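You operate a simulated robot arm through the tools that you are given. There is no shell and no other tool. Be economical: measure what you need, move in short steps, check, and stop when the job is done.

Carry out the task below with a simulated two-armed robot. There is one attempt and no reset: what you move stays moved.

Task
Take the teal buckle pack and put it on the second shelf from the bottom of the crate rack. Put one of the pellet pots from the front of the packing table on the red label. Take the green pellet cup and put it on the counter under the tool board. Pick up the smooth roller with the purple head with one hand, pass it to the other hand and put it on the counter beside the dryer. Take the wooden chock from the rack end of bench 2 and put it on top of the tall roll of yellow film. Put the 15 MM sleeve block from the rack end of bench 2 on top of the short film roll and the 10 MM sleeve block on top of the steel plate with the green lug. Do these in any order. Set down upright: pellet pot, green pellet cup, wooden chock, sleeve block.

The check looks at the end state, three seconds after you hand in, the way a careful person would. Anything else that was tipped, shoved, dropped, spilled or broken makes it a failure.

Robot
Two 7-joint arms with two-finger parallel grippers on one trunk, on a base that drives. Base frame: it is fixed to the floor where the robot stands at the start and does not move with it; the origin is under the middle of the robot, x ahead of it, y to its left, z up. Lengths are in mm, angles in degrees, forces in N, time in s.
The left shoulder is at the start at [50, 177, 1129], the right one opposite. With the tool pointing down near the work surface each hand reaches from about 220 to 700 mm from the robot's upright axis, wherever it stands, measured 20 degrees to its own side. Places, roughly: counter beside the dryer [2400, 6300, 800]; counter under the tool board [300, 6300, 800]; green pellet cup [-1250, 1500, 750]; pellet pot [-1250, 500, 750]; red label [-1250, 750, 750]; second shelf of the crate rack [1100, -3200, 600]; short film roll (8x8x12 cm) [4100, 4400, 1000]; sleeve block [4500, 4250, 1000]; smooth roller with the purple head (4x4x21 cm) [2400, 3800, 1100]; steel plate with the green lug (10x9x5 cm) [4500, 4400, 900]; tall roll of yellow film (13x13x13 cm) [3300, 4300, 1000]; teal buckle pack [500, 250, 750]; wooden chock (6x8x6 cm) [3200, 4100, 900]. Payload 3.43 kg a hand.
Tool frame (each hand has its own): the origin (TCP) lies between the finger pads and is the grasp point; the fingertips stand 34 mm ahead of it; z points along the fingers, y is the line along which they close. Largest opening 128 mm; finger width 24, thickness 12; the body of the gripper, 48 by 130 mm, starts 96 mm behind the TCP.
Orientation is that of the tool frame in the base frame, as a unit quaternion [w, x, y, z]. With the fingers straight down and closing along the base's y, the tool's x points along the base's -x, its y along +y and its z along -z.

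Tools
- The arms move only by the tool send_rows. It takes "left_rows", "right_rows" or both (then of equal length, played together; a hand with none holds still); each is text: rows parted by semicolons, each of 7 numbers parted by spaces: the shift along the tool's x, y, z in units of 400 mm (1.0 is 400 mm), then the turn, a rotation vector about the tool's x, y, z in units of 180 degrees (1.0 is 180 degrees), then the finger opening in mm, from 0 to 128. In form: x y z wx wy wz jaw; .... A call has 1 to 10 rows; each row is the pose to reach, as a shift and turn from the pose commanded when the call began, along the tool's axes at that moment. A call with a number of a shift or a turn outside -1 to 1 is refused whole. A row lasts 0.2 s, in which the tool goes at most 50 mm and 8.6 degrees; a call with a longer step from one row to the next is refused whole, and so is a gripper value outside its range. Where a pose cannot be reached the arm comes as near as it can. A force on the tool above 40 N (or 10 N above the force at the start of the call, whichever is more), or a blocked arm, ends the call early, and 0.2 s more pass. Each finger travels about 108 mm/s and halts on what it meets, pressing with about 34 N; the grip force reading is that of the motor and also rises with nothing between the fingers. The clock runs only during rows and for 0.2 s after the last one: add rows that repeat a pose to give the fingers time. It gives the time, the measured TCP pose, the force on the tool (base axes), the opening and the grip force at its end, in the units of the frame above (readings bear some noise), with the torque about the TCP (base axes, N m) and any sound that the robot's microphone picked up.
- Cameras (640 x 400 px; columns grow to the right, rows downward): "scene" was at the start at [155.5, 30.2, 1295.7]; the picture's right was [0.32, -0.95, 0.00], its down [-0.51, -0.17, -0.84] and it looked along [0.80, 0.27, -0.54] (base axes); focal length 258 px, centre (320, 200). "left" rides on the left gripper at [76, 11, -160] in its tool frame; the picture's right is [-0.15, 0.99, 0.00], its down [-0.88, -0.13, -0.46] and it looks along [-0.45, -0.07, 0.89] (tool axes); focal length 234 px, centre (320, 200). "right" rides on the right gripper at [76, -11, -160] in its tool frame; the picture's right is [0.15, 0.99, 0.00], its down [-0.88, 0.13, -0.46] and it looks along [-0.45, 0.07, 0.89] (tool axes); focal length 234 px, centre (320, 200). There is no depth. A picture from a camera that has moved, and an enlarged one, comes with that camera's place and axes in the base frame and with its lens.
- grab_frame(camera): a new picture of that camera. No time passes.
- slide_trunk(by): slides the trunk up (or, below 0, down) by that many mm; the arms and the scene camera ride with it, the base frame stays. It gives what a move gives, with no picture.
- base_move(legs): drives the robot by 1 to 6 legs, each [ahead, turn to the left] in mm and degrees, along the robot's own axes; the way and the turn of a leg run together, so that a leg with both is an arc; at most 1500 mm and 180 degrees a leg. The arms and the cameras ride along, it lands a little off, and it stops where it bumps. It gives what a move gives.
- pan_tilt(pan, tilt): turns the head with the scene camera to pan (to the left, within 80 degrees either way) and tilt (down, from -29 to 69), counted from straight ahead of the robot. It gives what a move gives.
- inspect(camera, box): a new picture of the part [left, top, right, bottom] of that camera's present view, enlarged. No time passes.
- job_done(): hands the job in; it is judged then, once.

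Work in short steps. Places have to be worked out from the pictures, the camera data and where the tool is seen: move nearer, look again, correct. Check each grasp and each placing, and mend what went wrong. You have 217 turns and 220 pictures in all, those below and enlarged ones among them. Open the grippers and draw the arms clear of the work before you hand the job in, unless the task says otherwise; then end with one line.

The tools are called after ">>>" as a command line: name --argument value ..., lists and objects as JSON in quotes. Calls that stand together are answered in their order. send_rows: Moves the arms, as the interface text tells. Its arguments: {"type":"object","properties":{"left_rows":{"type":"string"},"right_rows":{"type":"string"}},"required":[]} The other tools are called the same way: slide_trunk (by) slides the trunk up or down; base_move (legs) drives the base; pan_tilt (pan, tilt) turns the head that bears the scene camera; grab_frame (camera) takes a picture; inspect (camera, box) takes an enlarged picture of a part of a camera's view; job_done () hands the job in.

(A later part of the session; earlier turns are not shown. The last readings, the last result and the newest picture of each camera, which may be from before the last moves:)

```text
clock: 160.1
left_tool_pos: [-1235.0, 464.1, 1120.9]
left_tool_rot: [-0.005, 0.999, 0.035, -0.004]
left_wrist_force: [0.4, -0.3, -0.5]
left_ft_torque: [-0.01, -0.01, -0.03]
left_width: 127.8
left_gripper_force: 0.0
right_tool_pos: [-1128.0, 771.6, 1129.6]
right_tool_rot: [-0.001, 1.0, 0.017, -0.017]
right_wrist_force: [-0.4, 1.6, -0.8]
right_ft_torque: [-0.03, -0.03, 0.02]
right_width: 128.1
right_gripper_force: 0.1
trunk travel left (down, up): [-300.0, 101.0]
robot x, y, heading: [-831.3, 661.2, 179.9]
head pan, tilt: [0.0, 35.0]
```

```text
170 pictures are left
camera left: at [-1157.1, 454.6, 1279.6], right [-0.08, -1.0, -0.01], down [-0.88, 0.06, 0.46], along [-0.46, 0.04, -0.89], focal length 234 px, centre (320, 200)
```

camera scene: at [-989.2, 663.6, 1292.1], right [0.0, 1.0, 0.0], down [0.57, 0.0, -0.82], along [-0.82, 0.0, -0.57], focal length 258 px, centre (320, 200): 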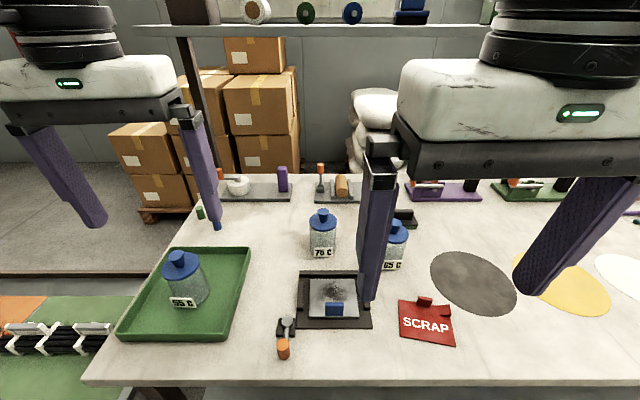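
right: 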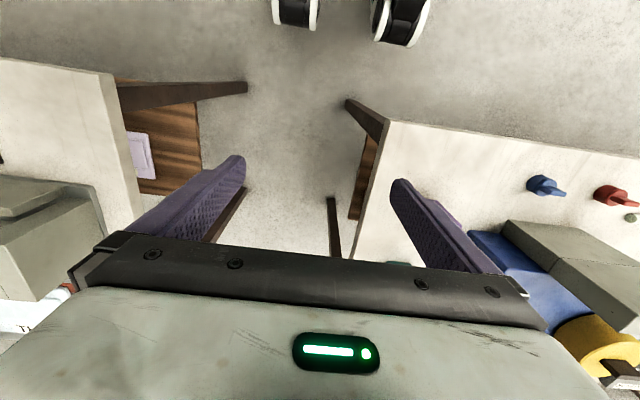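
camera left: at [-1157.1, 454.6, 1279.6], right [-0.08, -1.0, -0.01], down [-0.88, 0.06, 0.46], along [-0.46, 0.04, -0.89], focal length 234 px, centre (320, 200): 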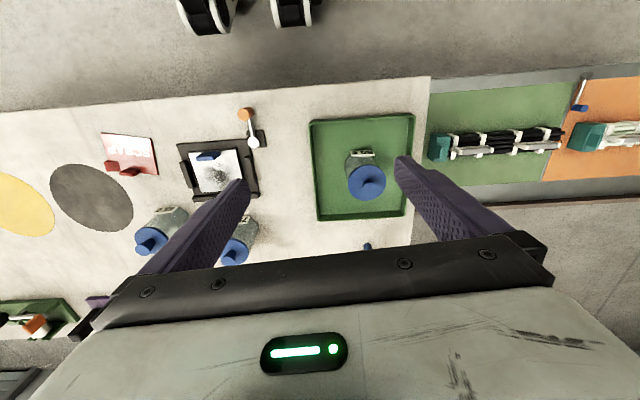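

Pot at ≈(-1316,388), lid top ≈918. Move the left hand over it and stop above for a check.

>>> send_rows --left_rows "-0.07 0.058 0.05 0 0 0 128; -0.143 0.117 0.1 0 0 0 128; -0.215 0.175 0.15 0 0 0 128; -0.215 0.175 0.25 0 0 0 128; -0.215 0.175 0.34 0 0 0 128; -0.215 0.175 0.34 0 0 0 128"

>>> grab_frame --camera "left"

>>> inspect --camera "scene" --box '[80, 180, 280, 380]'

```text
clock: 161.5
left_tool_pos: [-1315.4, 389.8, 985.8]
left_tool_rot: [-0.005, 0.999, 0.034, -0.004]
left_wrist_force: [0.7, -0.9, 0.8]
left_ft_torque: [-0.01, -0.04, 0.0]
left_width: 128.2
left_gripper_force: 0.1
right_tool_pos: [-1128.7, 770.7, 1130.2]
right_tool_rot: [-0.002, 1.0, 0.017, -0.018]
right_wrist_force: [-0.2, 0.2, -0.9]
right_ft_torque: [-0.01, -0.01, -0.01]
right_width: 127.9
right_gripper_force: 0.0
trunk travel left (down, up): [-300.0, 101.0]
robot x, y, heading: [-829.5, 657.5, 180.1]
head pan, tilt: [0.0, 35.0]
```

```text
169 pictures are left
camera left: at [-1237.5, 380.1, 1144.7], right [-0.08, -1.0, -0.01], down [-0.88, 0.06, 0.46], along [-0.46, 0.04, -0.89], focal length 234 px, centre (320, 200)
```

left: 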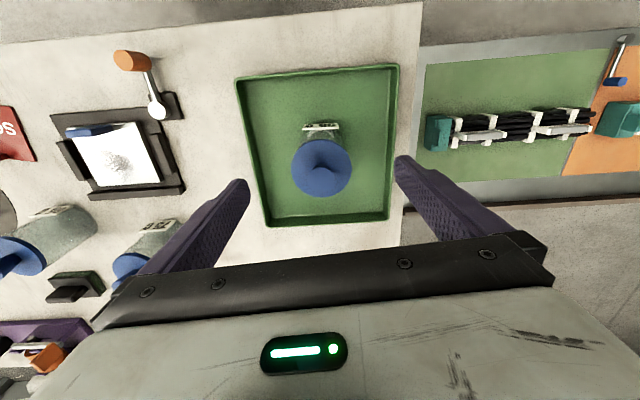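

```text
2.00 times, centred on (180, 280) of scene
camera zoom: at [-988.4, 663.7, 1292.2], right [0.0, 1.0, 0.0], down [0.57, 0.0, -0.82], along [-0.82, 0.0, -0.57], focal length 515 px, centre (600, 40)
```

zoom: 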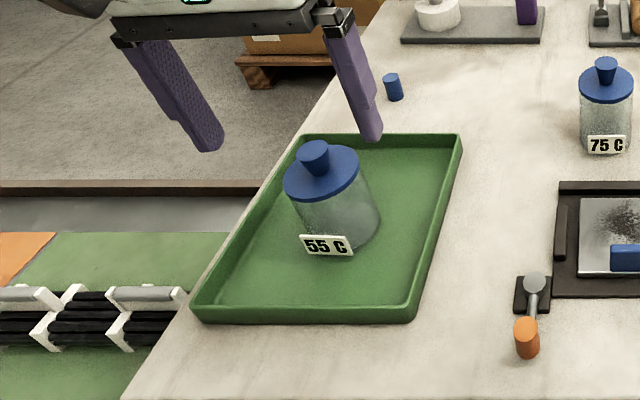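

Well centred. Descend and close on the jar body.

>>> send_rows --left_rows "-0.01 0.006 0.1 0 0 0 128; -0.01 0.006 0.2 0 0 0 128; -0.01 0.006 0.295 0 0 0 128; -0.01 0.006 0.295 0 0 0 128; -0.01 0.006 0.295 0 0 0 60; -0.01 0.006 0.295 0 0 0 60; -0.01 0.006 0.295 0 0 0 60"

>>> inspect --camera "scene" --box '[80, 180, 280, 380]'

```text
clock: 163.1
left_tool_pos: [-1321.3, 390.1, 865.5]
left_tool_rot: [-0.006, 0.999, 0.035, -0.003]
left_wrist_force: [-1.4, -0.5, -0.9]
left_ft_torque: [-0.05, 0.01, -0.02]
left_width: 66.8
left_gripper_force: 34.1
right_tool_pos: [-1128.0, 771.6, 1130.3]
right_tool_rot: [-0.001, 1.0, 0.017, -0.017]
right_wrist_force: [0.5, 0.1, -0.1]
right_ft_torque: [0.01, -0.01, 0.01]
right_width: 128.0
right_gripper_force: 0.1
trunk travel left (down, up): [-300.0, 101.0]
robot x, y, heading: [-832.6, 661.7, 179.8]
head pan, tilt: [0.0, 35.0]
```

```text
2.00 times, centred on (180, 280) of scene
camera zoom: at [-988.7, 663.6, 1292.2], right [0.0, 1.0, 0.0], down [0.57, 0.0, -0.82], along [-0.82, 0.0, -0.57], focal length 515 px, centre (600, 40)
```

zoom: 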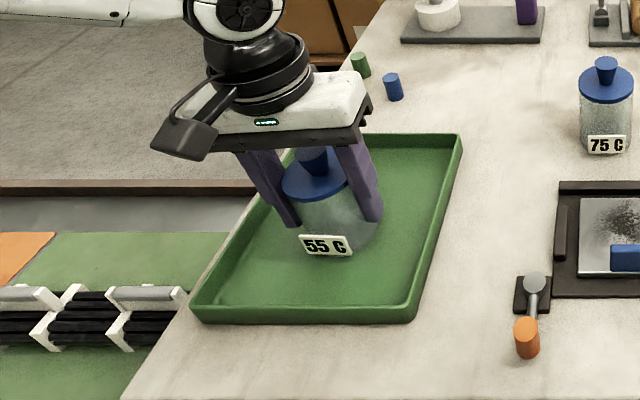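

Jar gripped (66.8 mm). Lift it 180 mm and look at the label closely.

>>> send_rows --left_rows "0 0 -0.1 0 0 0 60; 0 0 -0.2 0 0 0 60; 0 0 -0.3 0 0 0 60; 0 0 -0.4 0 0 0 60; 0 0 -0.45 0 0 0 60; 0 0 -0.45 0 0 0 60"

>>> inspect --camera "scene" --box '[360, 260, 500, 380]'

>>> grab_frame --camera "right"

```text
clock: 164.5
left_tool_pos: [-1318.5, 386.0, 1046.9]
left_tool_rot: [-0.006, 0.999, 0.034, -0.003]
left_wrist_force: [0.0, -0.4, -2.3]
left_ft_torque: [0.0, -0.01, -0.01]
left_width: 67.2
left_gripper_force: 33.7
right_tool_pos: [-1128.4, 771.3, 1130.5]
right_tool_rot: [-0.001, 1.0, 0.017, -0.017]
right_wrist_force: [-0.6, -0.4, -0.2]
right_ft_torque: [-0.02, 0.02, 0.0]
right_width: 128.1
right_gripper_force: 0.0
trunk travel left (down, up): [-300.0, 101.0]
robot x, y, heading: [-830.4, 663.3, 180.1]
head pan, tilt: [0.0, 35.0]
```

```text
3.33 times, centred on (430, 320) of scene
camera zoom: at [-988.9, 663.4, 1292.1], right [0.0, 1.0, 0.0], down [0.57, 0.0, -0.82], along [-0.82, 0.0, -0.57], focal length 859 px, centre (-47, -200)
```

zoom: 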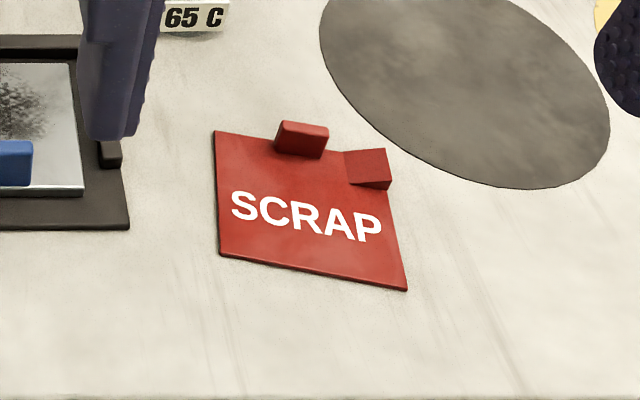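

```text
165 pictures are left
camera right: at [-1046.6, 785.7, 1287.1], right [0.18, -0.98, -0.01], down [-0.86, -0.16, 0.48], along [-0.48, -0.08, -0.87], focal length 234 px, centre (320, 200)
```

right: 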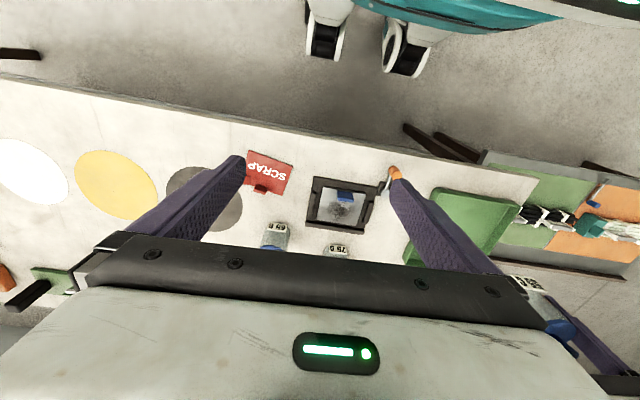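

Label card spans ≈100×82 mm with two lugs at its far edge; free centre at about (-1268,858). Turn the base right 45° so that the left hand can reach it.

>>> base_move --legs '[[0, -45]]'

>>> pan_tilt --pan 20 --tilt 45

>>> grab_frame --camera "scene"

```text
clock: 166.9
left_tool_pos: [-1372.0, 807.6, 1045.4]
left_tool_rot: [-0.006, 0.938, -0.346, -0.001]
left_wrist_force: [0.4, 0.5, -3.2]
left_ft_torque: [-0.03, -0.03, -0.02]
left_width: 66.8
left_gripper_force: 34.4
right_tool_pos: [-967.1, 946.7, 1130.3]
right_tool_rot: [-0.008, 0.932, -0.362, -0.014]
right_wrist_force: [0.8, -0.4, 0.0]
right_ft_torque: [-0.02, 0.02, 0.0]
right_width: 127.8
right_gripper_force: 0.1
trunk travel left (down, up): [-300.0, 101.0]
robot x, y, heading: [-830.2, 661.6, 135.4]
head pan, tilt: [0.0, 35.0]
```

```text
clock: 167.7
left_tool_pos: [-1371.8, 806.9, 1045.2]
left_tool_rot: [-0.007, 0.938, -0.346, -0.002]
left_wrist_force: [0.2, 0.0, -3.0]
left_ft_torque: [-0.02, -0.04, 0.0]
left_width: 67.1
left_gripper_force: 34.7
right_tool_pos: [-966.4, 947.4, 1130.0]
right_tool_rot: [-0.007, 0.932, -0.363, -0.015]
right_wrist_force: [-0.1, 0.0, -0.1]
right_ft_torque: [0.02, 0.03, 0.01]
right_width: 127.9
right_gripper_force: 0.0
trunk travel left (down, up): [-300.0, 101.0]
robot x, y, heading: [-832.9, 661.6, 135.5]
head pan, tilt: [20.0, 45.0]
```

```text
164 pictures are left
camera scene: at [-954.6, 746.5, 1277.4], right [0.42, 0.91, 0.0], down [0.64, -0.29, -0.71], along [-0.64, 0.29, -0.71], focal length 258 px, centre (320, 200)
```

scene: 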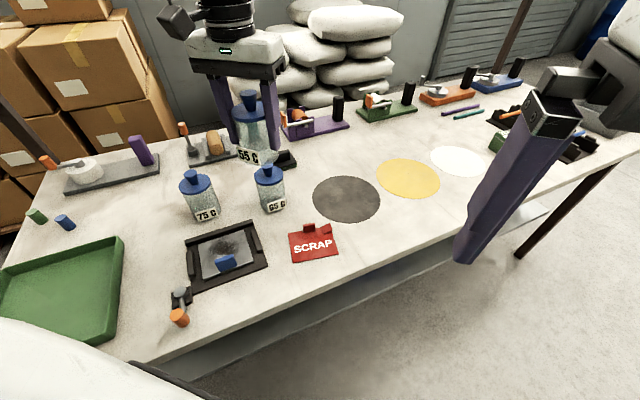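

Label confirmed. Move over it and lower near the surface.

>>> send_rows --left_rows "0.037 -0.09 0 0 0 0 60; 0.075 -0.18 0 0 0 0 60; 0.112 -0.2695 0 0 0 0 60; 0.112 -0.2695 0.1 0 0 0 60; 0.112 -0.2695 0.2 0 0 0 60; 0.112 -0.2695 0.3 0 0 0 60; 0.112 -0.2695 0.4 0 0 0 60; 0.112 -0.2695 0.4 0 0 0 60"

>>> inspect --camera "scene" --box '[240, 160, 400, 280]'

>>> grab_frame --camera "left"

```text
clock: 169.5
left_tool_pos: [-1268.2, 862.5, 888.5]
left_tool_rot: [-0.008, 0.938, -0.345, -0.005]
left_wrist_force: [0.2, -1.2, 17.2]
left_ft_torque: [0.02, 0.72, 0.05]
left_width: 67.0
left_gripper_force: 34.1
right_tool_pos: [-964.8, 946.4, 1131.2]
right_tool_rot: [-0.007, 0.932, -0.362, -0.016]
right_wrist_force: [0.6, -0.4, -0.1]
right_ft_torque: [0.0, 0.01, 0.0]
right_width: 128.0
right_gripper_force: 0.1
trunk travel left (down, up): [-300.0, 101.0]
robot x, y, heading: [-831.0, 656.5, 135.7]
head pan, tilt: [20.0, 45.0]
```

```text
3.33 times, centred on (320, 220) of scene
camera zoom: at [-953.1, 745.6, 1278.0], right [0.42, 0.91, 0.0], down [0.64, -0.29, -0.71], along [-0.64, 0.29, -0.71], focal length 859 px, centre (320, 133)
```

zoom: 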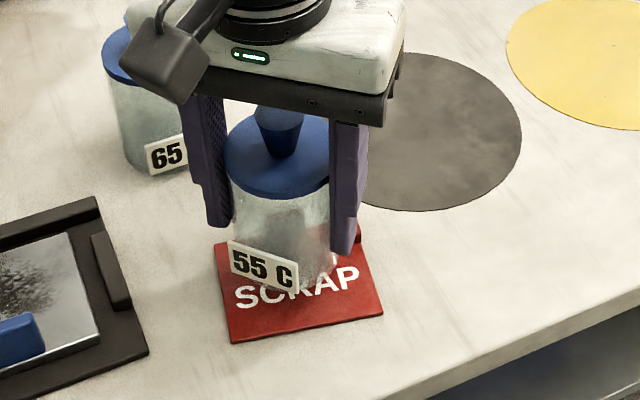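

```text
162 pictures are left
camera left: at [-1218.6, 799.3, 1047.6], right [-0.75, -0.66, -0.01], down [-0.58, 0.66, 0.47], along [-0.3, 0.36, -0.88], focal length 234 px, centre (320, 200)
```

left: 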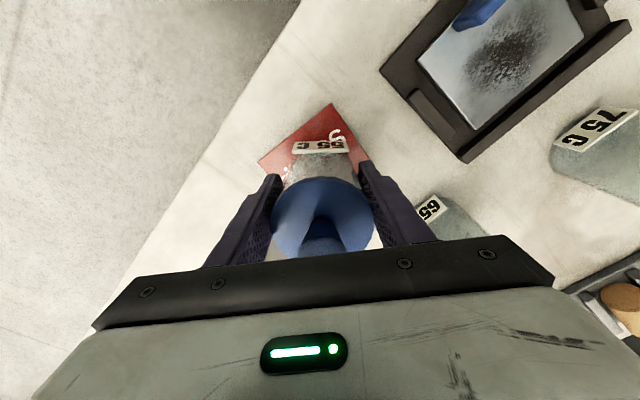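

Contact came 20 mm too high with the load at the far rim: the jar touches the red lug. Lift, shift 20 mm toward me, and lower again.

>>> send_rows --left_rows "0 0 -0.05 0 0 0 60; 0.05 -0.003 -0.05 0 0 0 60; 0.05 -0.003 0 0 0 0 60; 0.05 -0.003 0.025 0 0 0 60; 0.05 -0.003 0.04 0 0 0 60; 0.05 -0.003 0.04 0 0 0 60"

>>> inspect --camera "scene" --box '[240, 160, 400, 280]'

```text
clock: 170.9
left_tool_pos: [-1251.9, 850.1, 869.7]
left_tool_rot: [-0.007, 0.938, -0.346, -0.001]
left_wrist_force: [0.3, 0.4, -3.2]
left_ft_torque: [-0.04, -0.01, -0.01]
left_width: 66.8
left_gripper_force: 34.0
right_tool_pos: [-966.8, 947.5, 1130.9]
right_tool_rot: [-0.008, 0.932, -0.363, -0.014]
right_wrist_force: [-0.1, 0.1, -0.7]
right_ft_torque: [0.03, -0.03, -0.03]
right_width: 128.1
right_gripper_force: 0.2
trunk travel left (down, up): [-300.0, 101.0]
robot x, y, heading: [-834.0, 662.1, 135.3]
head pan, tilt: [20.0, 45.0]
```

```text
3.33 times, centred on (320, 220) of scene
camera zoom: at [-954.6, 746.4, 1277.4], right [0.42, 0.91, 0.0], down [0.64, -0.29, -0.71], along [-0.64, 0.29, -0.71], focal length 859 px, centre (320, 133)
```

zoom: 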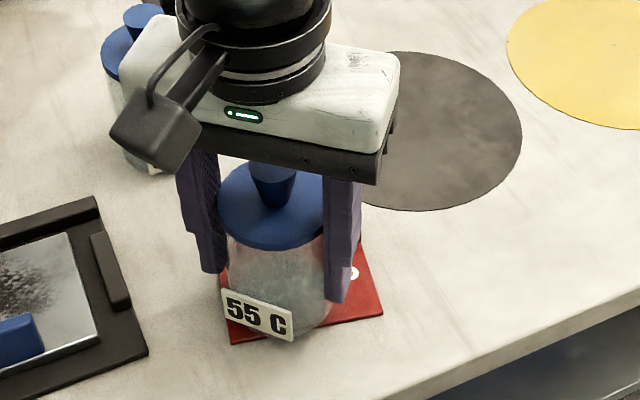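

No contact now. Shift 8 mm to the right and lower to contact.

>>> send_rows --left_rows "-0.013 -0.015 0 0 0 0 60; -0.013 -0.015 0.01 0 0 0 60; -0.013 -0.015 0.018 0 0 0 60; -0.013 -0.015 0.018 0 0 0 60"

```text
clock: 171.9
left_tool_pos: [-1251.1, 857.3, 865.5]
left_tool_rot: [-0.009, 0.938, -0.346, -0.004]
left_wrist_force: [0.7, -0.1, 11.9]
left_ft_torque: [-0.32, 0.26, 0.03]
left_width: 66.6
left_gripper_force: 33.7
right_tool_pos: [-964.4, 947.0, 1131.0]
right_tool_rot: [-0.007, 0.932, -0.363, -0.016]
right_wrist_force: [-0.2, 0.5, 0.5]
right_ft_torque: [0.04, 0.01, -0.01]
right_width: 127.9
right_gripper_force: 0.1
trunk travel left (down, up): [-300.0, 101.0]
robot x, y, heading: [-832.6, 662.8, 135.5]
head pan, tilt: [20.0, 45.0]
```

Contact at the expected height. Release and rise.

>>> send_rows --left_rows "0 0 -0.004 0 0 0 75; 0 0 -0.004 0 0 0 100; 0 0 -0.004 0 0 0 110; 0 0 -0.1 0 0 0 110; 0 0 -0.22 0 0 0 110; 0 0 -0.34 0 0 0 110; 0 0 -0.45 0 0 0 110; 0 0 -0.45 0 0 0 110"

>>> inspect --camera "scene" --box '[240, 160, 400, 280]'

```text
clock: 173.7
left_tool_pos: [-1254.2, 854.3, 1042.7]
left_tool_rot: [-0.006, 0.938, -0.346, -0.001]
left_wrist_force: [-0.3, 0.1, 0.1]
left_ft_torque: [-0.01, 0.01, 0.01]
left_width: 109.9
left_gripper_force: 0.0
right_tool_pos: [-966.6, 947.2, 1130.8]
right_tool_rot: [-0.008, 0.932, -0.362, -0.015]
right_wrist_force: [0.3, 0.4, -0.3]
right_ft_torque: [-0.03, 0.01, 0.0]
right_width: 127.9
right_gripper_force: 0.1
trunk travel left (down, up): [-300.0, 101.0]
robot x, y, heading: [-831.4, 658.8, 135.5]
head pan, tilt: [20.0, 45.0]
```

```text
3.33 times, centred on (320, 220) of scene
camera zoom: at [-954.5, 746.3, 1277.4], right [0.42, 0.91, 0.0], down [0.64, -0.29, -0.71], along [-0.64, 0.29, -0.71], focal length 859 px, centre (320, 133)
```

zoom: 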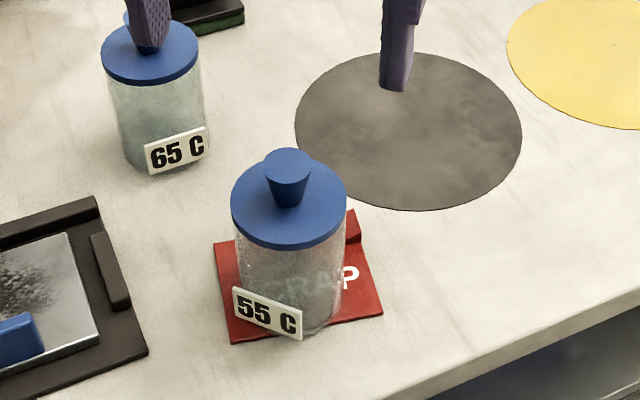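

Pot placed upright. Now drive to the green cup: back off, go north to y≈1300 and look.

>>> send_rows --left_rows "0.1 0.05 -0.05 0 0 0 110; 0.2 0.1 -0.1 0 0 0 110; 0.3 0.15 -0.15 0 0 0 110; 0.3 0.15 -0.2 0 0 0 110"

>>> base_move --legs '[[-200, 0], [0, -45], [850, 0], [0, 60]]'

>>> pan_tilt --pan 10 --tilt 35

>>> grab_frame --camera "scene"

```text
clock: 174.7
left_tool_pos: [-1202.1, 730.2, 1119.9]
left_tool_rot: [-0.006, 0.938, -0.346, -0.001]
left_wrist_force: [0.0, -0.3, -0.3]
left_ft_torque: [0.01, 0.0, -0.02]
left_width: 110.2
left_gripper_force: 0.1
right_tool_pos: [-966.0, 947.3, 1129.8]
right_tool_rot: [-0.008, 0.932, -0.362, -0.016]
right_wrist_force: [0.3, 0.0, -0.5]
right_ft_torque: [-0.02, 0.05, 0.06]
right_width: 128.2
right_gripper_force: 0.0
trunk travel left (down, up): [-300.0, 101.0]
robot x, y, heading: [-831.2, 664.3, 135.3]
head pan, tilt: [20.0, 45.0]
```

```text
clock: 185.2
left_tool_pos: [-1062.7, 1350.4, 1120.8]
left_tool_rot: [-0.006, 0.973, -0.231, -0.002]
left_wrist_force: [-0.1, -0.2, -0.3]
left_ft_torque: [-0.01, -0.02, -0.02]
left_width: 110.3
left_gripper_force: 0.0
right_tool_pos: [-886.1, 1617.6, 1130.0]
right_tool_rot: [-0.005, 0.969, -0.247, -0.016]
right_wrist_force: [1.1, 0.6, 0.1]
right_ft_torque: [-0.02, 0.01, 0.01]
right_width: 128.1
right_gripper_force: 0.1
trunk travel left (down, up): [-300.0, 101.0]
robot x, y, heading: [-688.8, 1372.4, 149.4]
head pan, tilt: [20.0, 45.0]
```

```text
clock: 185.9
left_tool_pos: [-1063.7, 1350.4, 1121.0]
left_tool_rot: [-0.006, 0.973, -0.232, -0.002]
left_wrist_force: [0.1, 0.3, -0.1]
left_ft_torque: [0.01, -0.02, 0.01]
left_width: 109.9
left_gripper_force: 0.1
right_tool_pos: [-886.2, 1616.9, 1130.8]
right_tool_rot: [-0.006, 0.969, -0.248, -0.016]
right_wrist_force: [-0.3, -0.3, 0.0]
right_ft_torque: [-0.03, 0.01, 0.0]
right_width: 127.8
right_gripper_force: 0.1
trunk travel left (down, up): [-300.0, 101.0]
robot x, y, heading: [-687.7, 1370.8, 149.3]
head pan, tilt: [10.0, 35.0]
```

```text
159 pictures are left
camera scene: at [-828.1, 1440.6, 1292.2], right [0.35, 0.94, 0.0], down [0.54, -0.2, -0.82], along [-0.77, 0.29, -0.57], focal length 258 px, centre (320, 200)
```

scene: 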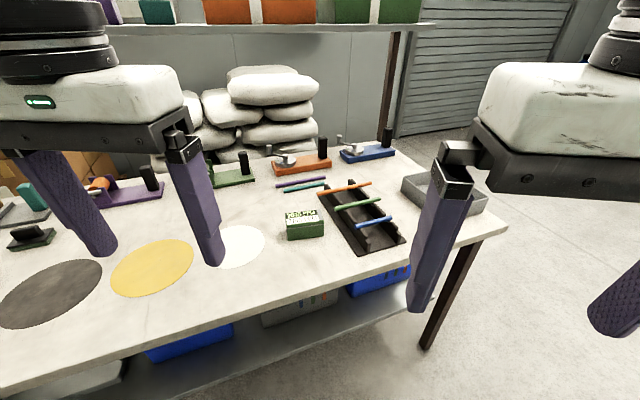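

The green item at (304,225) may be the pellet cup; enlarge.

>>> inspect --camera "scene" --box '[240, 170, 400, 270]'

>>> grab_frame --camera "left"

>>> grab_frame --camera "right"

```text
4.00 times, centred on (320, 220) of scene
camera zoom: at [-828.1, 1440.6, 1292.2], right [0.35, 0.94, 0.0], down [0.54, -0.2, -0.82], along [-0.77, 0.29, -0.57], focal length 1030 px, centre (320, 120)
```

zoom: 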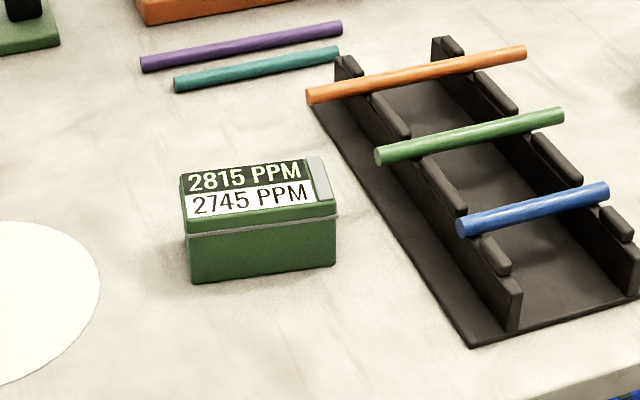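

```text
157 pictures are left
camera left: at [-999.5, 1302.0, 1280.1], right [-0.57, -0.82, -0.01], down [-0.73, 0.51, 0.46], along [-0.37, 0.27, -0.89], focal length 234 px, centre (320, 200)
```

left: 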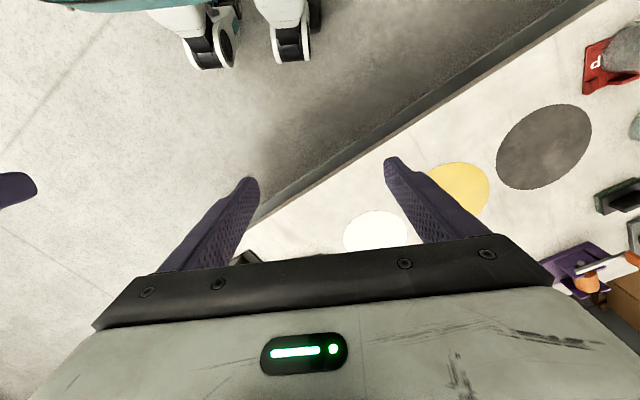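

```text
156 pictures are left
camera right: at [-808.7, 1588.8, 1287.2], right [-0.35, -0.94, -0.01], down [-0.82, 0.3, 0.48], along [-0.45, 0.17, -0.87], focal length 234 px, centre (320, 200)
```

right: 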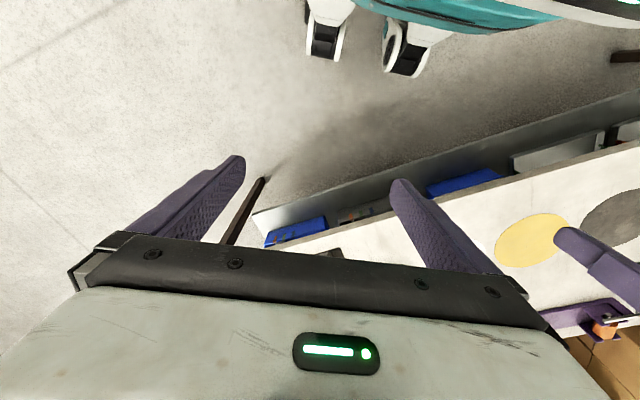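

The green box with ppm label matches the stated place; no other green item there. It is ~100×52×58 mm at (-1356,1594), long axis 11° off y. I reposition to face it at heading 169°.

>>> base_move --legs '[[0, -59.3], [288, 0], [0, 79], [150, 0]]'

>>> grab_frame --camera "scene"

>>> grab_frame --camera "left"

```text
clock: 194.9
left_tool_pos: [-1179.9, 1543.8, 1119.3]
left_tool_rot: [-0.006, 0.998, -0.062, -0.003]
left_wrist_force: [-0.1, 0.0, 0.7]
left_ft_torque: [0.01, -0.03, -0.02]
left_width: 110.1
left_gripper_force: 0.2
right_tool_pos: [-1102.9, 1854.5, 1130.2]
right_tool_rot: [-0.003, 0.997, -0.08, -0.017]
right_wrist_force: [0.2, -0.1, -0.2]
right_ft_torque: [-0.03, -0.03, -0.03]
right_width: 128.3
right_gripper_force: 0.0
trunk travel left (down, up): [-300.0, 101.0]
robot x, y, heading: [-832.4, 1691.4, 168.9]
head pan, tilt: [10.0, 35.0]
```

```text
155 pictures are left
camera scene: at [-989.5, 1707.6, 1292.1], right [0.02, 1.0, 0.0], down [0.57, -0.01, -0.82], along [-0.82, 0.02, -0.57], focal length 258 px, centre (320, 200)
```

scene: 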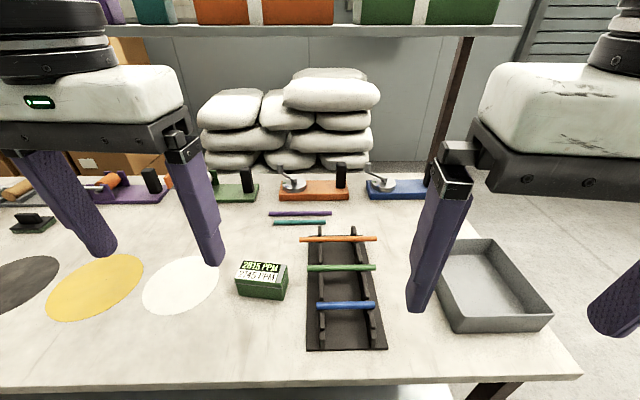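

```text
154 pictures are left
camera left: at [-1105.7, 1519.6, 1280.0], right [-0.27, -0.96, -0.01], down [-0.86, 0.23, 0.46], along [-0.44, 0.13, -0.89], focal length 234 px, centre (320, 200)
```

left: 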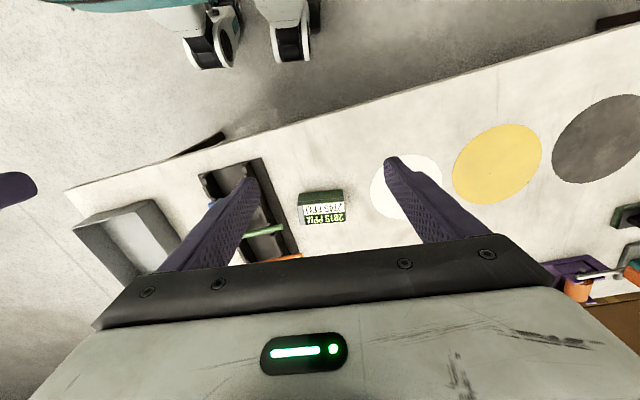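

Box centre ≈(-1347,1590). Move the left hand above it, fingers wide.

>>> send_rows --left_rows "-0.107 -0.015 0.05 0 0 0 128; -0.214 -0.031 0.1 0 0 0 128; -0.321 -0.046 0.15 0 0 0 128; -0.428 -0.062 0.2 0 0 0 128; -0.428 -0.062 0.31 0 0 0 128; -0.428 -0.062 0.42 0 0 0 128; -0.428 -0.062 0.42 0 0 0 128"

>>> grab_frame --camera "left"

>>> inspect --camera "scene" --box '[180, 200, 360, 340]'

```text
clock: 196.6
left_tool_pos: [-1346.5, 1591.3, 955.4]
left_tool_rot: [-0.006, 0.998, -0.062, -0.004]
left_wrist_force: [-0.3, -0.1, -0.1]
left_ft_torque: [0.0, 0.03, 0.02]
left_width: 128.1
left_gripper_force: 0.1
right_tool_pos: [-1102.3, 1855.2, 1129.5]
right_tool_rot: [-0.003, 0.997, -0.079, -0.017]
right_wrist_force: [0.5, 0.3, -0.4]
right_ft_torque: [0.0, -0.01, -0.03]
right_width: 128.1
right_gripper_force: 0.1
trunk travel left (down, up): [-300.0, 101.0]
robot x, y, heading: [-827.9, 1688.3, 168.9]
head pan, tilt: [10.0, 35.0]
```

```text
153 pictures are left
camera left: at [-1271.7, 1566.9, 1115.0], right [-0.27, -0.96, -0.01], down [-0.85, 0.23, 0.46], along [-0.45, 0.13, -0.89], focal length 234 px, centre (320, 200)
```

left: 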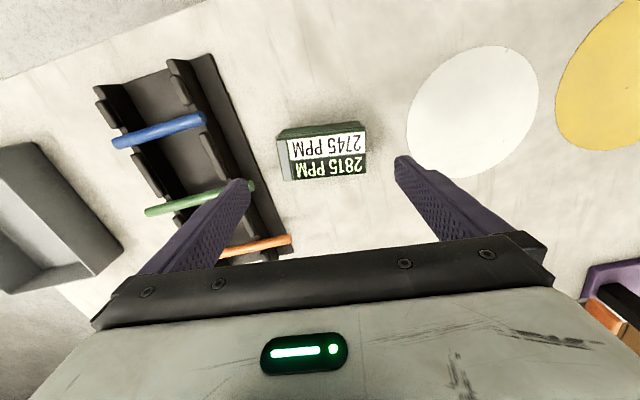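

```text
2.86 times, centred on (270, 270) of scene
camera zoom: at [-988.6, 1707.5, 1292.3], right [0.02, 1.0, 0.0], down [0.57, -0.01, -0.82], along [-0.82, 0.02, -0.57], focal length 736 px, centre (463, 0)
```

zoom: 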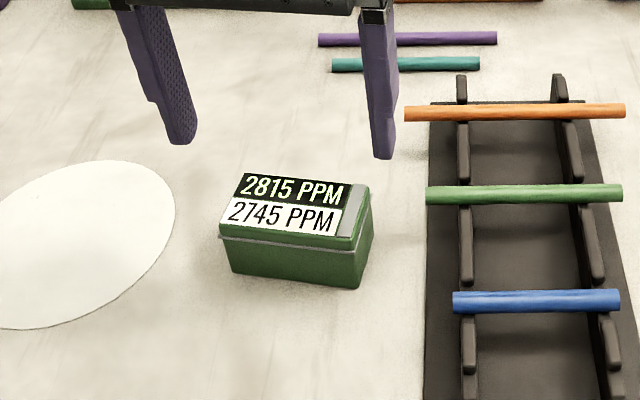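

Refine: shift 5 mm, yaw 3.6°, opening 120, and descend around the box.

>>> send_rows --left_rows "-0.006 0.013 0.05 0 0 0.02 120; -0.006 0.013 0.12 0 0 0.02 120; -0.006 0.013 0.18 0 0 0.02 120; -0.006 0.013 0.18 0 0 0.02 120"

>>> grab_frame --camera "left"

>>> inspect --camera "scene" --box '[180, 200, 360, 340]'

```text
clock: 197.6
left_tool_pos: [-1352.3, 1587.4, 882.9]
left_tool_rot: [-0.006, 0.996, -0.093, -0.003]
left_wrist_force: [-0.3, 0.3, 0.4]
left_ft_torque: [0.05, 0.0, -0.04]
left_width: 120.1
left_gripper_force: 0.0
right_tool_pos: [-1103.4, 1855.7, 1131.9]
right_tool_rot: [-0.003, 0.997, -0.079, -0.018]
right_wrist_force: [0.9, 0.3, 0.5]
right_ft_torque: [0.0, -0.01, -0.02]
right_width: 127.9
right_gripper_force: 0.1
trunk travel left (down, up): [-300.0, 101.0]
robot x, y, heading: [-830.5, 1692.2, 168.9]
head pan, tilt: [10.0, 35.0]
```

```text
151 pictures are left
camera left: at [-1277.7, 1557.8, 1042.4], right [-0.33, -0.94, -0.01], down [-0.84, 0.29, 0.46], along [-0.44, 0.16, -0.89], focal length 234 px, centre (320, 200)
```

left: 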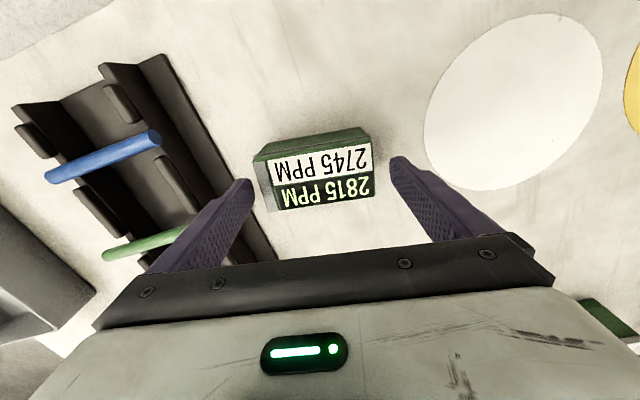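

```text
2.86 times, centred on (270, 270) of scene
camera zoom: at [-988.7, 1707.5, 1292.2], right [0.02, 1.0, 0.0], down [0.57, -0.01, -0.82], along [-0.82, 0.02, -0.57], focal length 736 px, centre (463, 0)
```

zoom: 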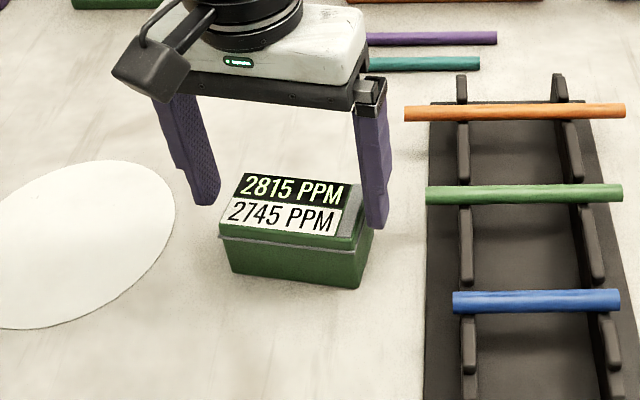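

Centred. Lower the last 41 mm and close.

>>> send_rows --left_rows "0.015 -0.003 0.05 0 0 0 120; 0.02 -0.003 0.1 0 0 0 120; 0.02 -0.003 0.1 0 0 0 120; 0.02 -0.003 0.1 0 0 0 85; 0.02 -0.003 0.1 0 0 0 85; 0.02 -0.003 0.1 0 0 0 85"

>>> inspect --camera "scene" --box '[180, 200, 360, 340]'

```text
clock: 198.9
left_tool_pos: [-1344.1, 1585.1, 843.9]
left_tool_rot: [-0.007, 0.996, -0.093, -0.004]
left_wrist_force: [1.4, 0.7, 0.4]
left_ft_torque: [-0.08, 0.02, -0.03]
left_width: 100.2
left_gripper_force: 34.2
right_tool_pos: [-1102.6, 1854.6, 1131.4]
right_tool_rot: [-0.003, 0.997, -0.079, -0.017]
right_wrist_force: [-0.9, -1.0, 0.4]
right_ft_torque: [0.0, -0.02, 0.0]
right_width: 127.9
right_gripper_force: 0.1
trunk travel left (down, up): [-300.0, 101.0]
robot x, y, heading: [-834.2, 1686.6, 168.9]
head pan, tilt: [10.0, 35.0]
```

```text
2.86 times, centred on (270, 270) of scene
camera zoom: at [-988.6, 1707.6, 1292.2], right [0.02, 1.0, 0.0], down [0.57, -0.01, -0.82], along [-0.82, 0.02, -0.57], focal length 736 px, centre (463, 0)
```

zoom: 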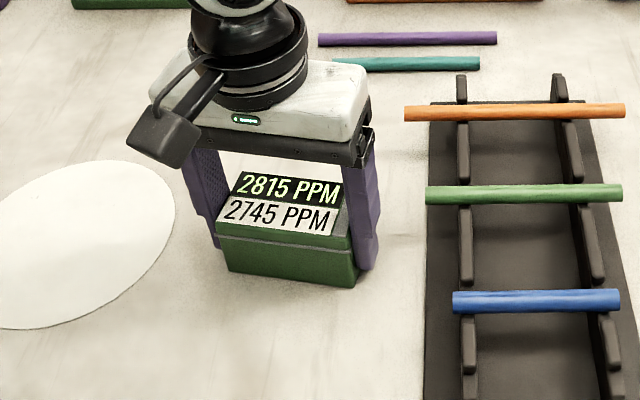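

Gripped (100 mm). Lift, retract, back away and look north.

>>> send_rows --left_rows "0 0 -0.1 0 0 0 85; 0 0 -0.2 0 0 0 85; 0 0 -0.3 0 0 0 85; 0 0 -0.4 0 0 0 85; 0 0 -0.5 0 0 0 85; 0.1 0 -0.55 0 0 0 85; 0.2 0 -0.6 0 0 0 85; 0.3 0 -0.65 0 0 0 85; 0.3 0 -0.65 0 0 0 85"

>>> base_move --legs '[[-500, 0], [0, -79]]'

>>> pan_tilt --pan 0 --tilt 15

>>> grab_frame --camera "scene"

```text
clock: 200.9
left_tool_pos: [-1222.2, 1562.3, 1101.0]
left_tool_rot: [-0.005, 0.996, -0.093, -0.004]
left_wrist_force: [0.4, -0.1, -3.6]
left_ft_torque: [-0.02, -0.01, 0.03]
left_width: 100.1
left_gripper_force: 34.4
right_tool_pos: [-1103.2, 1854.6, 1129.8]
right_tool_rot: [-0.003, 0.997, -0.079, -0.016]
right_wrist_force: [-0.4, -0.8, 0.7]
right_ft_torque: [0.01, 0.01, -0.01]
right_width: 128.1
right_gripper_force: 0.1
trunk travel left (down, up): [-300.0, 101.0]
robot x, y, heading: [-834.7, 1687.1, 168.9]
head pan, tilt: [10.0, 35.0]
```

```text
clock: 207.3
left_tool_pos: [-534.3, 1953.9, 1101.2]
left_tool_rot: [0.007, -0.703, 0.711, -0.001]
left_wrist_force: [-0.6, -0.3, -2.6]
left_ft_torque: [-0.02, 0.01, 0.0]
left_width: 99.9
left_gripper_force: 34.6
right_tool_pos: [-226.4, 1887.3, 1131.7]
right_tool_rot: [-0.013, 0.714, -0.7, -0.011]
right_wrist_force: [-0.2, 0.2, 0.2]
right_ft_torque: [-0.01, 0.02, -0.01]
right_width: 127.9
right_gripper_force: 0.0
trunk travel left (down, up): [-300.0, 101.0]
robot x, y, heading: [-339.7, 1588.9, 88.8]
head pan, tilt: [10.0, 35.0]
```

```text
clock: 208.2
left_tool_pos: [-533.5, 1953.5, 1102.0]
left_tool_rot: [0.007, -0.703, 0.711, -0.001]
left_wrist_force: [-1.4, 0.7, -3.1]
left_ft_torque: [-0.02, -0.01, 0.0]
left_width: 99.6
left_gripper_force: 33.7
right_tool_pos: [-225.6, 1886.4, 1130.5]
right_tool_rot: [-0.013, 0.713, -0.701, -0.011]
right_wrist_force: [0.3, -0.4, 1.1]
right_ft_torque: [0.02, -0.01, 0.02]
right_width: 128.2
right_gripper_force: 0.0
trunk travel left (down, up): [-300.0, 101.0]
robot x, y, heading: [-338.1, 1592.6, 89.1]
head pan, tilt: [0.0, 15.0]
```

```text
148 pictures are left
camera scene: at [-336.0, 1757.1, 1324.1], right [1.0, -0.02, 0.0], down [0.0, -0.26, -0.97], along [0.02, 0.97, -0.26], focal length 258 px, centre (320, 200)
```

scene: 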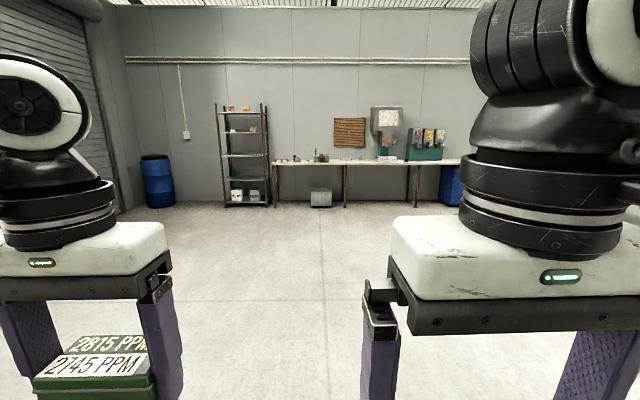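

Clear floor to the tool-board counter. Drive toward it.

>>> base_move --legs '[[0, -11], [1300, 0], [1300, 0], [600, 0]]'

>>> grab_frame --camera "scene"

```text
clock: 224.6
left_tool_pos: [181.0, 5123.1, 1101.1]
left_tool_rot: [0.006, -0.64, 0.769, -0.001]
left_wrist_force: [-0.1, 0.7, -3.3]
left_ft_torque: [-0.01, 0.0, 0.02]
left_width: 99.7
left_gripper_force: 34.0
right_tool_pos: [473.7, 5004.2, 1131.1]
right_tool_rot: [0.014, -0.65, 0.76, 0.01]
right_wrist_force: [0.4, -0.2, 0.4]
right_ft_torque: [-0.02, 0.01, -0.01]
right_width: 128.1
right_gripper_force: 0.1
trunk travel left (down, up): [-300.0, 101.0]
robot x, y, heading: [308.0, 4734.0, 79.2]
head pan, tilt: [0.0, 15.0]
```

```text
147 pictures are left
camera scene: at [342.1, 4896.1, 1324.1], right [0.98, -0.19, 0.0], down [-0.05, -0.25, -0.97], along [0.18, 0.95, -0.26], focal length 258 px, centre (320, 200)
```

scene: 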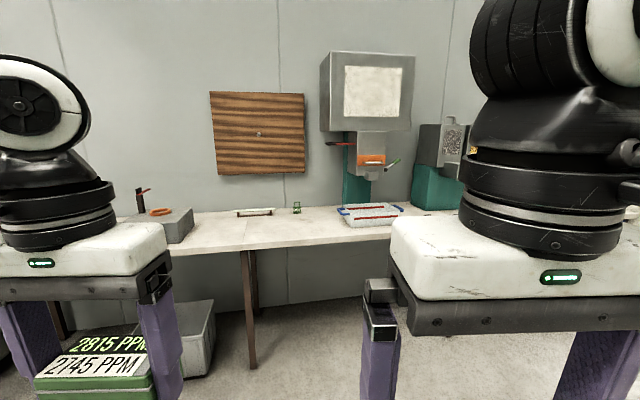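

Target spot: counter under the board at about (255,6200), front edge y≈6031. Drive closer.

>>> base_move --legs '[[0, 2.8], [800, 0], [0, 8]]'

>>> pan_tilt --pan 10 --tilt 35

>>> grab_frame --camera "scene"

```text
clock: 229.9
left_tool_pos: [226.1, 5887.2, 1101.0]
left_tool_rot: [0.006, -0.707, 0.707, -0.001]
left_wrist_force: [-0.9, -0.3, -2.6]
left_ft_torque: [-0.05, 0.0, 0.02]
left_width: 99.6
left_gripper_force: 33.9
right_tool_pos: [536.8, 5824.6, 1131.1]
right_tool_rot: [-0.013, 0.717, -0.697, -0.011]
right_wrist_force: [0.0, 0.2, 0.7]
right_ft_torque: [0.02, -0.02, 0.02]
right_width: 127.7
right_gripper_force: 0.2
trunk travel left (down, up): [-300.0, 101.0]
robot x, y, heading: [424.9, 5528.8, 89.7]
head pan, tilt: [0.0, 15.0]
```

```text
clock: 230.7
left_tool_pos: [227.0, 5887.1, 1102.5]
left_tool_rot: [-0.006, 0.707, -0.707, 0.002]
left_wrist_force: [0.1, 0.5, -4.0]
left_ft_torque: [0.02, 0.01, 0.01]
left_width: 99.9
left_gripper_force: 33.7
right_tool_pos: [537.0, 5826.0, 1130.6]
right_tool_rot: [-0.013, 0.717, -0.696, -0.011]
right_wrist_force: [0.2, 0.4, -0.1]
right_ft_torque: [0.01, -0.03, 0.01]
right_width: 127.9
right_gripper_force: 0.0
trunk travel left (down, up): [-300.0, 101.0]
robot x, y, heading: [427.2, 5526.6, 89.6]
head pan, tilt: [10.0, 35.0]
```

```text
146 pictures are left
camera scene: at [412.0, 5687.3, 1292.2], right [0.99, 0.17, 0.0], down [0.1, -0.57, -0.82], along [-0.14, 0.81, -0.57], focal length 258 px, centre (320, 200)
```

scene: 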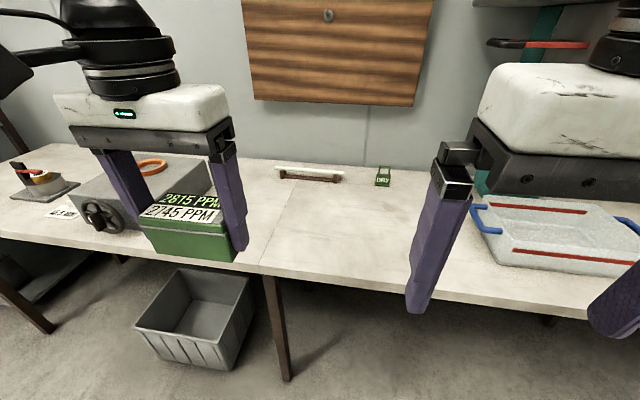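

Free area under the board at (300,6210). Drive 190 mm forward.

>>> base_move --legs '[[190, 0]]'

>>> grab_frame --camera "scene"

```text
clock: 232.3
left_tool_pos: [228.3, 6073.5, 1102.0]
left_tool_rot: [0.007, -0.706, 0.708, -0.001]
left_wrist_force: [0.5, 1.0, -3.0]
left_ft_torque: [-0.03, 0.02, 0.01]
left_width: 99.7
left_gripper_force: 34.0
right_tool_pos: [538.0, 6010.5, 1130.6]
right_tool_rot: [-0.014, 0.717, -0.697, -0.012]
right_wrist_force: [0.9, -1.0, 0.2]
right_ft_torque: [-0.04, 0.0, -0.01]
right_width: 128.0
right_gripper_force: 0.1
trunk travel left (down, up): [-300.0, 101.0]
robot x, y, heading: [427.8, 5714.3, 89.7]
head pan, tilt: [10.0, 35.0]
```

```text
145 pictures are left
camera scene: at [414.0, 5873.3, 1292.0], right [0.99, 0.16, 0.0], down [0.09, -0.57, -0.82], along [-0.13, 0.81, -0.57], focal length 258 px, centre (320, 200)
```

scene: 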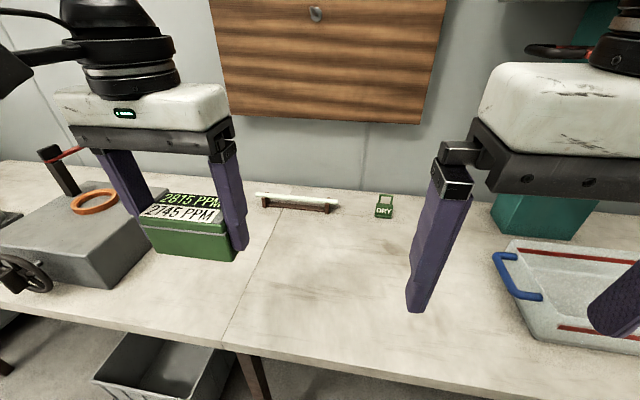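

Move over (300,6205) and lower to just above the counter.

>>> send_rows --left_rows "-0.081 -0.045 0 0 0 0 85; -0.162 -0.09 0 0 0 0 85; -0.244 -0.135 0.05 0 0 0 85; -0.325 -0.18 0.12 0 0 0 85; -0.325 -0.18 0.24 0 0 0 85; -0.325 -0.18 0.36 0 0 0 85; -0.325 -0.18 0.48 0 0 0 85; -0.325 -0.18 0.56 0 0 0 85; -0.325 -0.18 0.56 0 0 0 85"

>>> grab_frame --camera "scene"

```text
clock: 234.3
left_tool_pos: [270.6, 6181.8, 893.6]
left_tool_rot: [-0.008, 0.707, -0.707, 0.002]
left_wrist_force: [0.6, 0.6, -2.7]
left_ft_torque: [-0.02, 0.0, -0.01]
left_width: 99.8
left_gripper_force: 33.8
left hand out of reach, approached as far as the arm can: row 4, 5, 6, 7, 8, 9
right_tool_pos: [539.1, 6008.1, 1130.8]
right_tool_rot: [-0.013, 0.716, -0.698, -0.011]
right_wrist_force: [-0.2, -0.6, -0.1]
right_ft_torque: [0.02, -0.03, 0.02]
right_width: 127.9
right_gripper_force: 0.1
trunk travel left (down, up): [-300.0, 101.0]
robot x, y, heading: [422.0, 5711.9, 89.4]
head pan, tilt: [10.0, 35.0]
```

```text
144 pictures are left
camera scene: at [414.0, 5872.6, 1292.2], right [0.99, 0.16, 0.0], down [0.09, -0.57, -0.82], along [-0.13, 0.81, -0.57], focal length 258 px, centre (320, 200)
```

scene: 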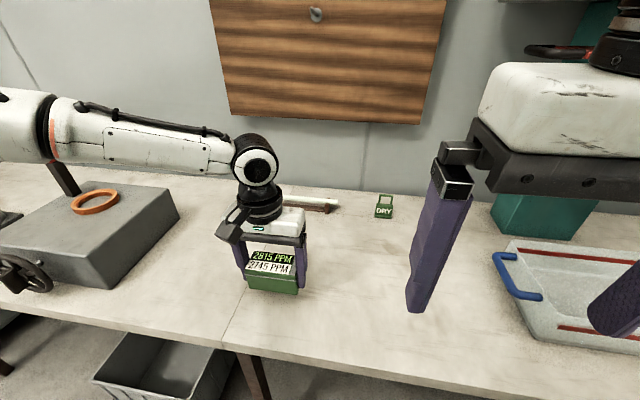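

Good spot already (270,6180). Lower with a slight pull-back.

>>> send_rows --left_rows "0.04 0 0.04 0 0 0 85; 0.04 0 0.08 0 0 0 85; 0.04 0 0.11 0 0 0 85; 0.04 0 0.125 0 0 0 85; 0.04 0 0.125 0 0 0 85"

```text
clock: 235.5
left_tool_pos: [262.2, 6160.7, 851.5]
left_tool_rot: [0.007, -0.706, 0.708, -0.002]
left_wrist_force: [-0.5, -0.5, -2.8]
left_ft_torque: [-0.03, 0.02, -0.03]
left_width: 99.5
left_gripper_force: 33.6
left hand out of reach, approached as far as the arm can: row 2, 3, 4, 5
right_tool_pos: [539.0, 6010.1, 1130.3]
right_tool_rot: [-0.014, 0.716, -0.698, -0.011]
right_wrist_force: [-0.1, -0.5, 0.4]
right_ft_torque: [0.03, -0.03, -0.02]
right_width: 127.8
right_gripper_force: 0.1
trunk travel left (down, up): [-300.0, 101.0]
robot x, y, heading: [423.9, 5714.1, 89.7]
head pan, tilt: [10.0, 35.0]
```

Just a few mm more; pull back another 20 mm while lowering to contact.

>>> send_rows --left_rows "0.04 0 0 0 0 0 85; 0.05 0 0.012 0 0 0 85; 0.05 0 0.022 0 0 0 85; 0.05 0 0.03 0 0 0 85"

>>> inspect --camera "scene" --box '[180, 180, 360, 340]'

```text
clock: 236.5
left_tool_pos: [263.4, 6140.5, 842.4]
left_tool_rot: [0.009, -0.707, 0.708, 0.002]
left_wrist_force: [-6.0, -2.1, 29.2]
left_ft_torque: [-0.43, 1.89, 0.07]
left_width: 100.1
left_gripper_force: 33.8
right_tool_pos: [538.5, 6008.1, 1130.3]
right_tool_rot: [-0.014, 0.716, -0.698, -0.012]
right_wrist_force: [-0.4, -0.2, 1.0]
right_ft_torque: [-0.02, 0.0, -0.01]
right_width: 128.0
right_gripper_force: 0.1
trunk travel left (down, up): [-300.0, 101.0]
robot x, y, heading: [429.2, 5712.1, 89.6]
head pan, tilt: [10.0, 35.0]
```

```text
2.50 times, centred on (270, 260) of scene
camera zoom: at [414.5, 5870.2, 1293.2], right [0.99, 0.16, 0.0], down [0.09, -0.56, -0.82], along [-0.14, 0.81, -0.57], focal length 644 px, centre (445, 50)
```

zoom: 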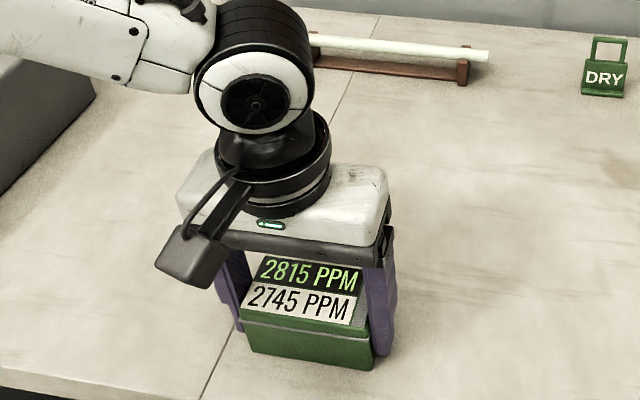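

Contact made on the counter. Ease, open, and rise.

>>> send_rows --left_rows "0 0 -0.01 0 0 0 85; 0 0 -0.01 0 0 0 118; 0 0 -0.01 0 0 0 124; 0 0 -0.01 0 0 0 124; 0 0 -0.1 0 0 0 124; 0 0 -0.2 0 0 0 124; 0 0 -0.32 0 0 0 124; 0 0 -0.44 0 0 0 124; 0.1 0 -0.5 0 0 0 124; 0.2 0 -0.6 0 0 0 124"

>>> grab_frame --camera "scene"

```text
refused: row 10 steps farther than a row can; nothing moved
```

```text
142 pictures are left
camera scene: at [414.5, 5870.2, 1293.2], right [0.99, 0.16, 0.0], down [0.09, -0.56, -0.82], along [-0.14, 0.81, -0.57], focal length 258 px, centre (320, 200)
```

scene: 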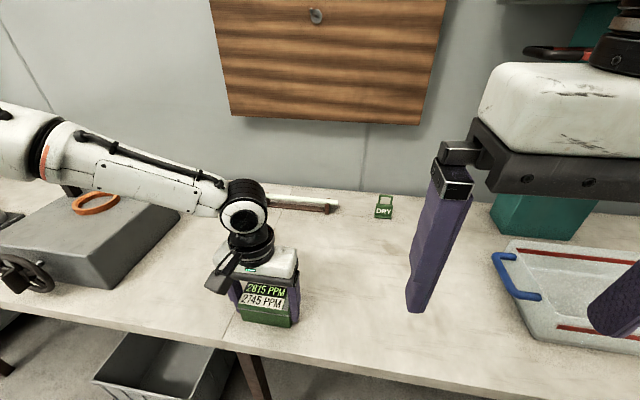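

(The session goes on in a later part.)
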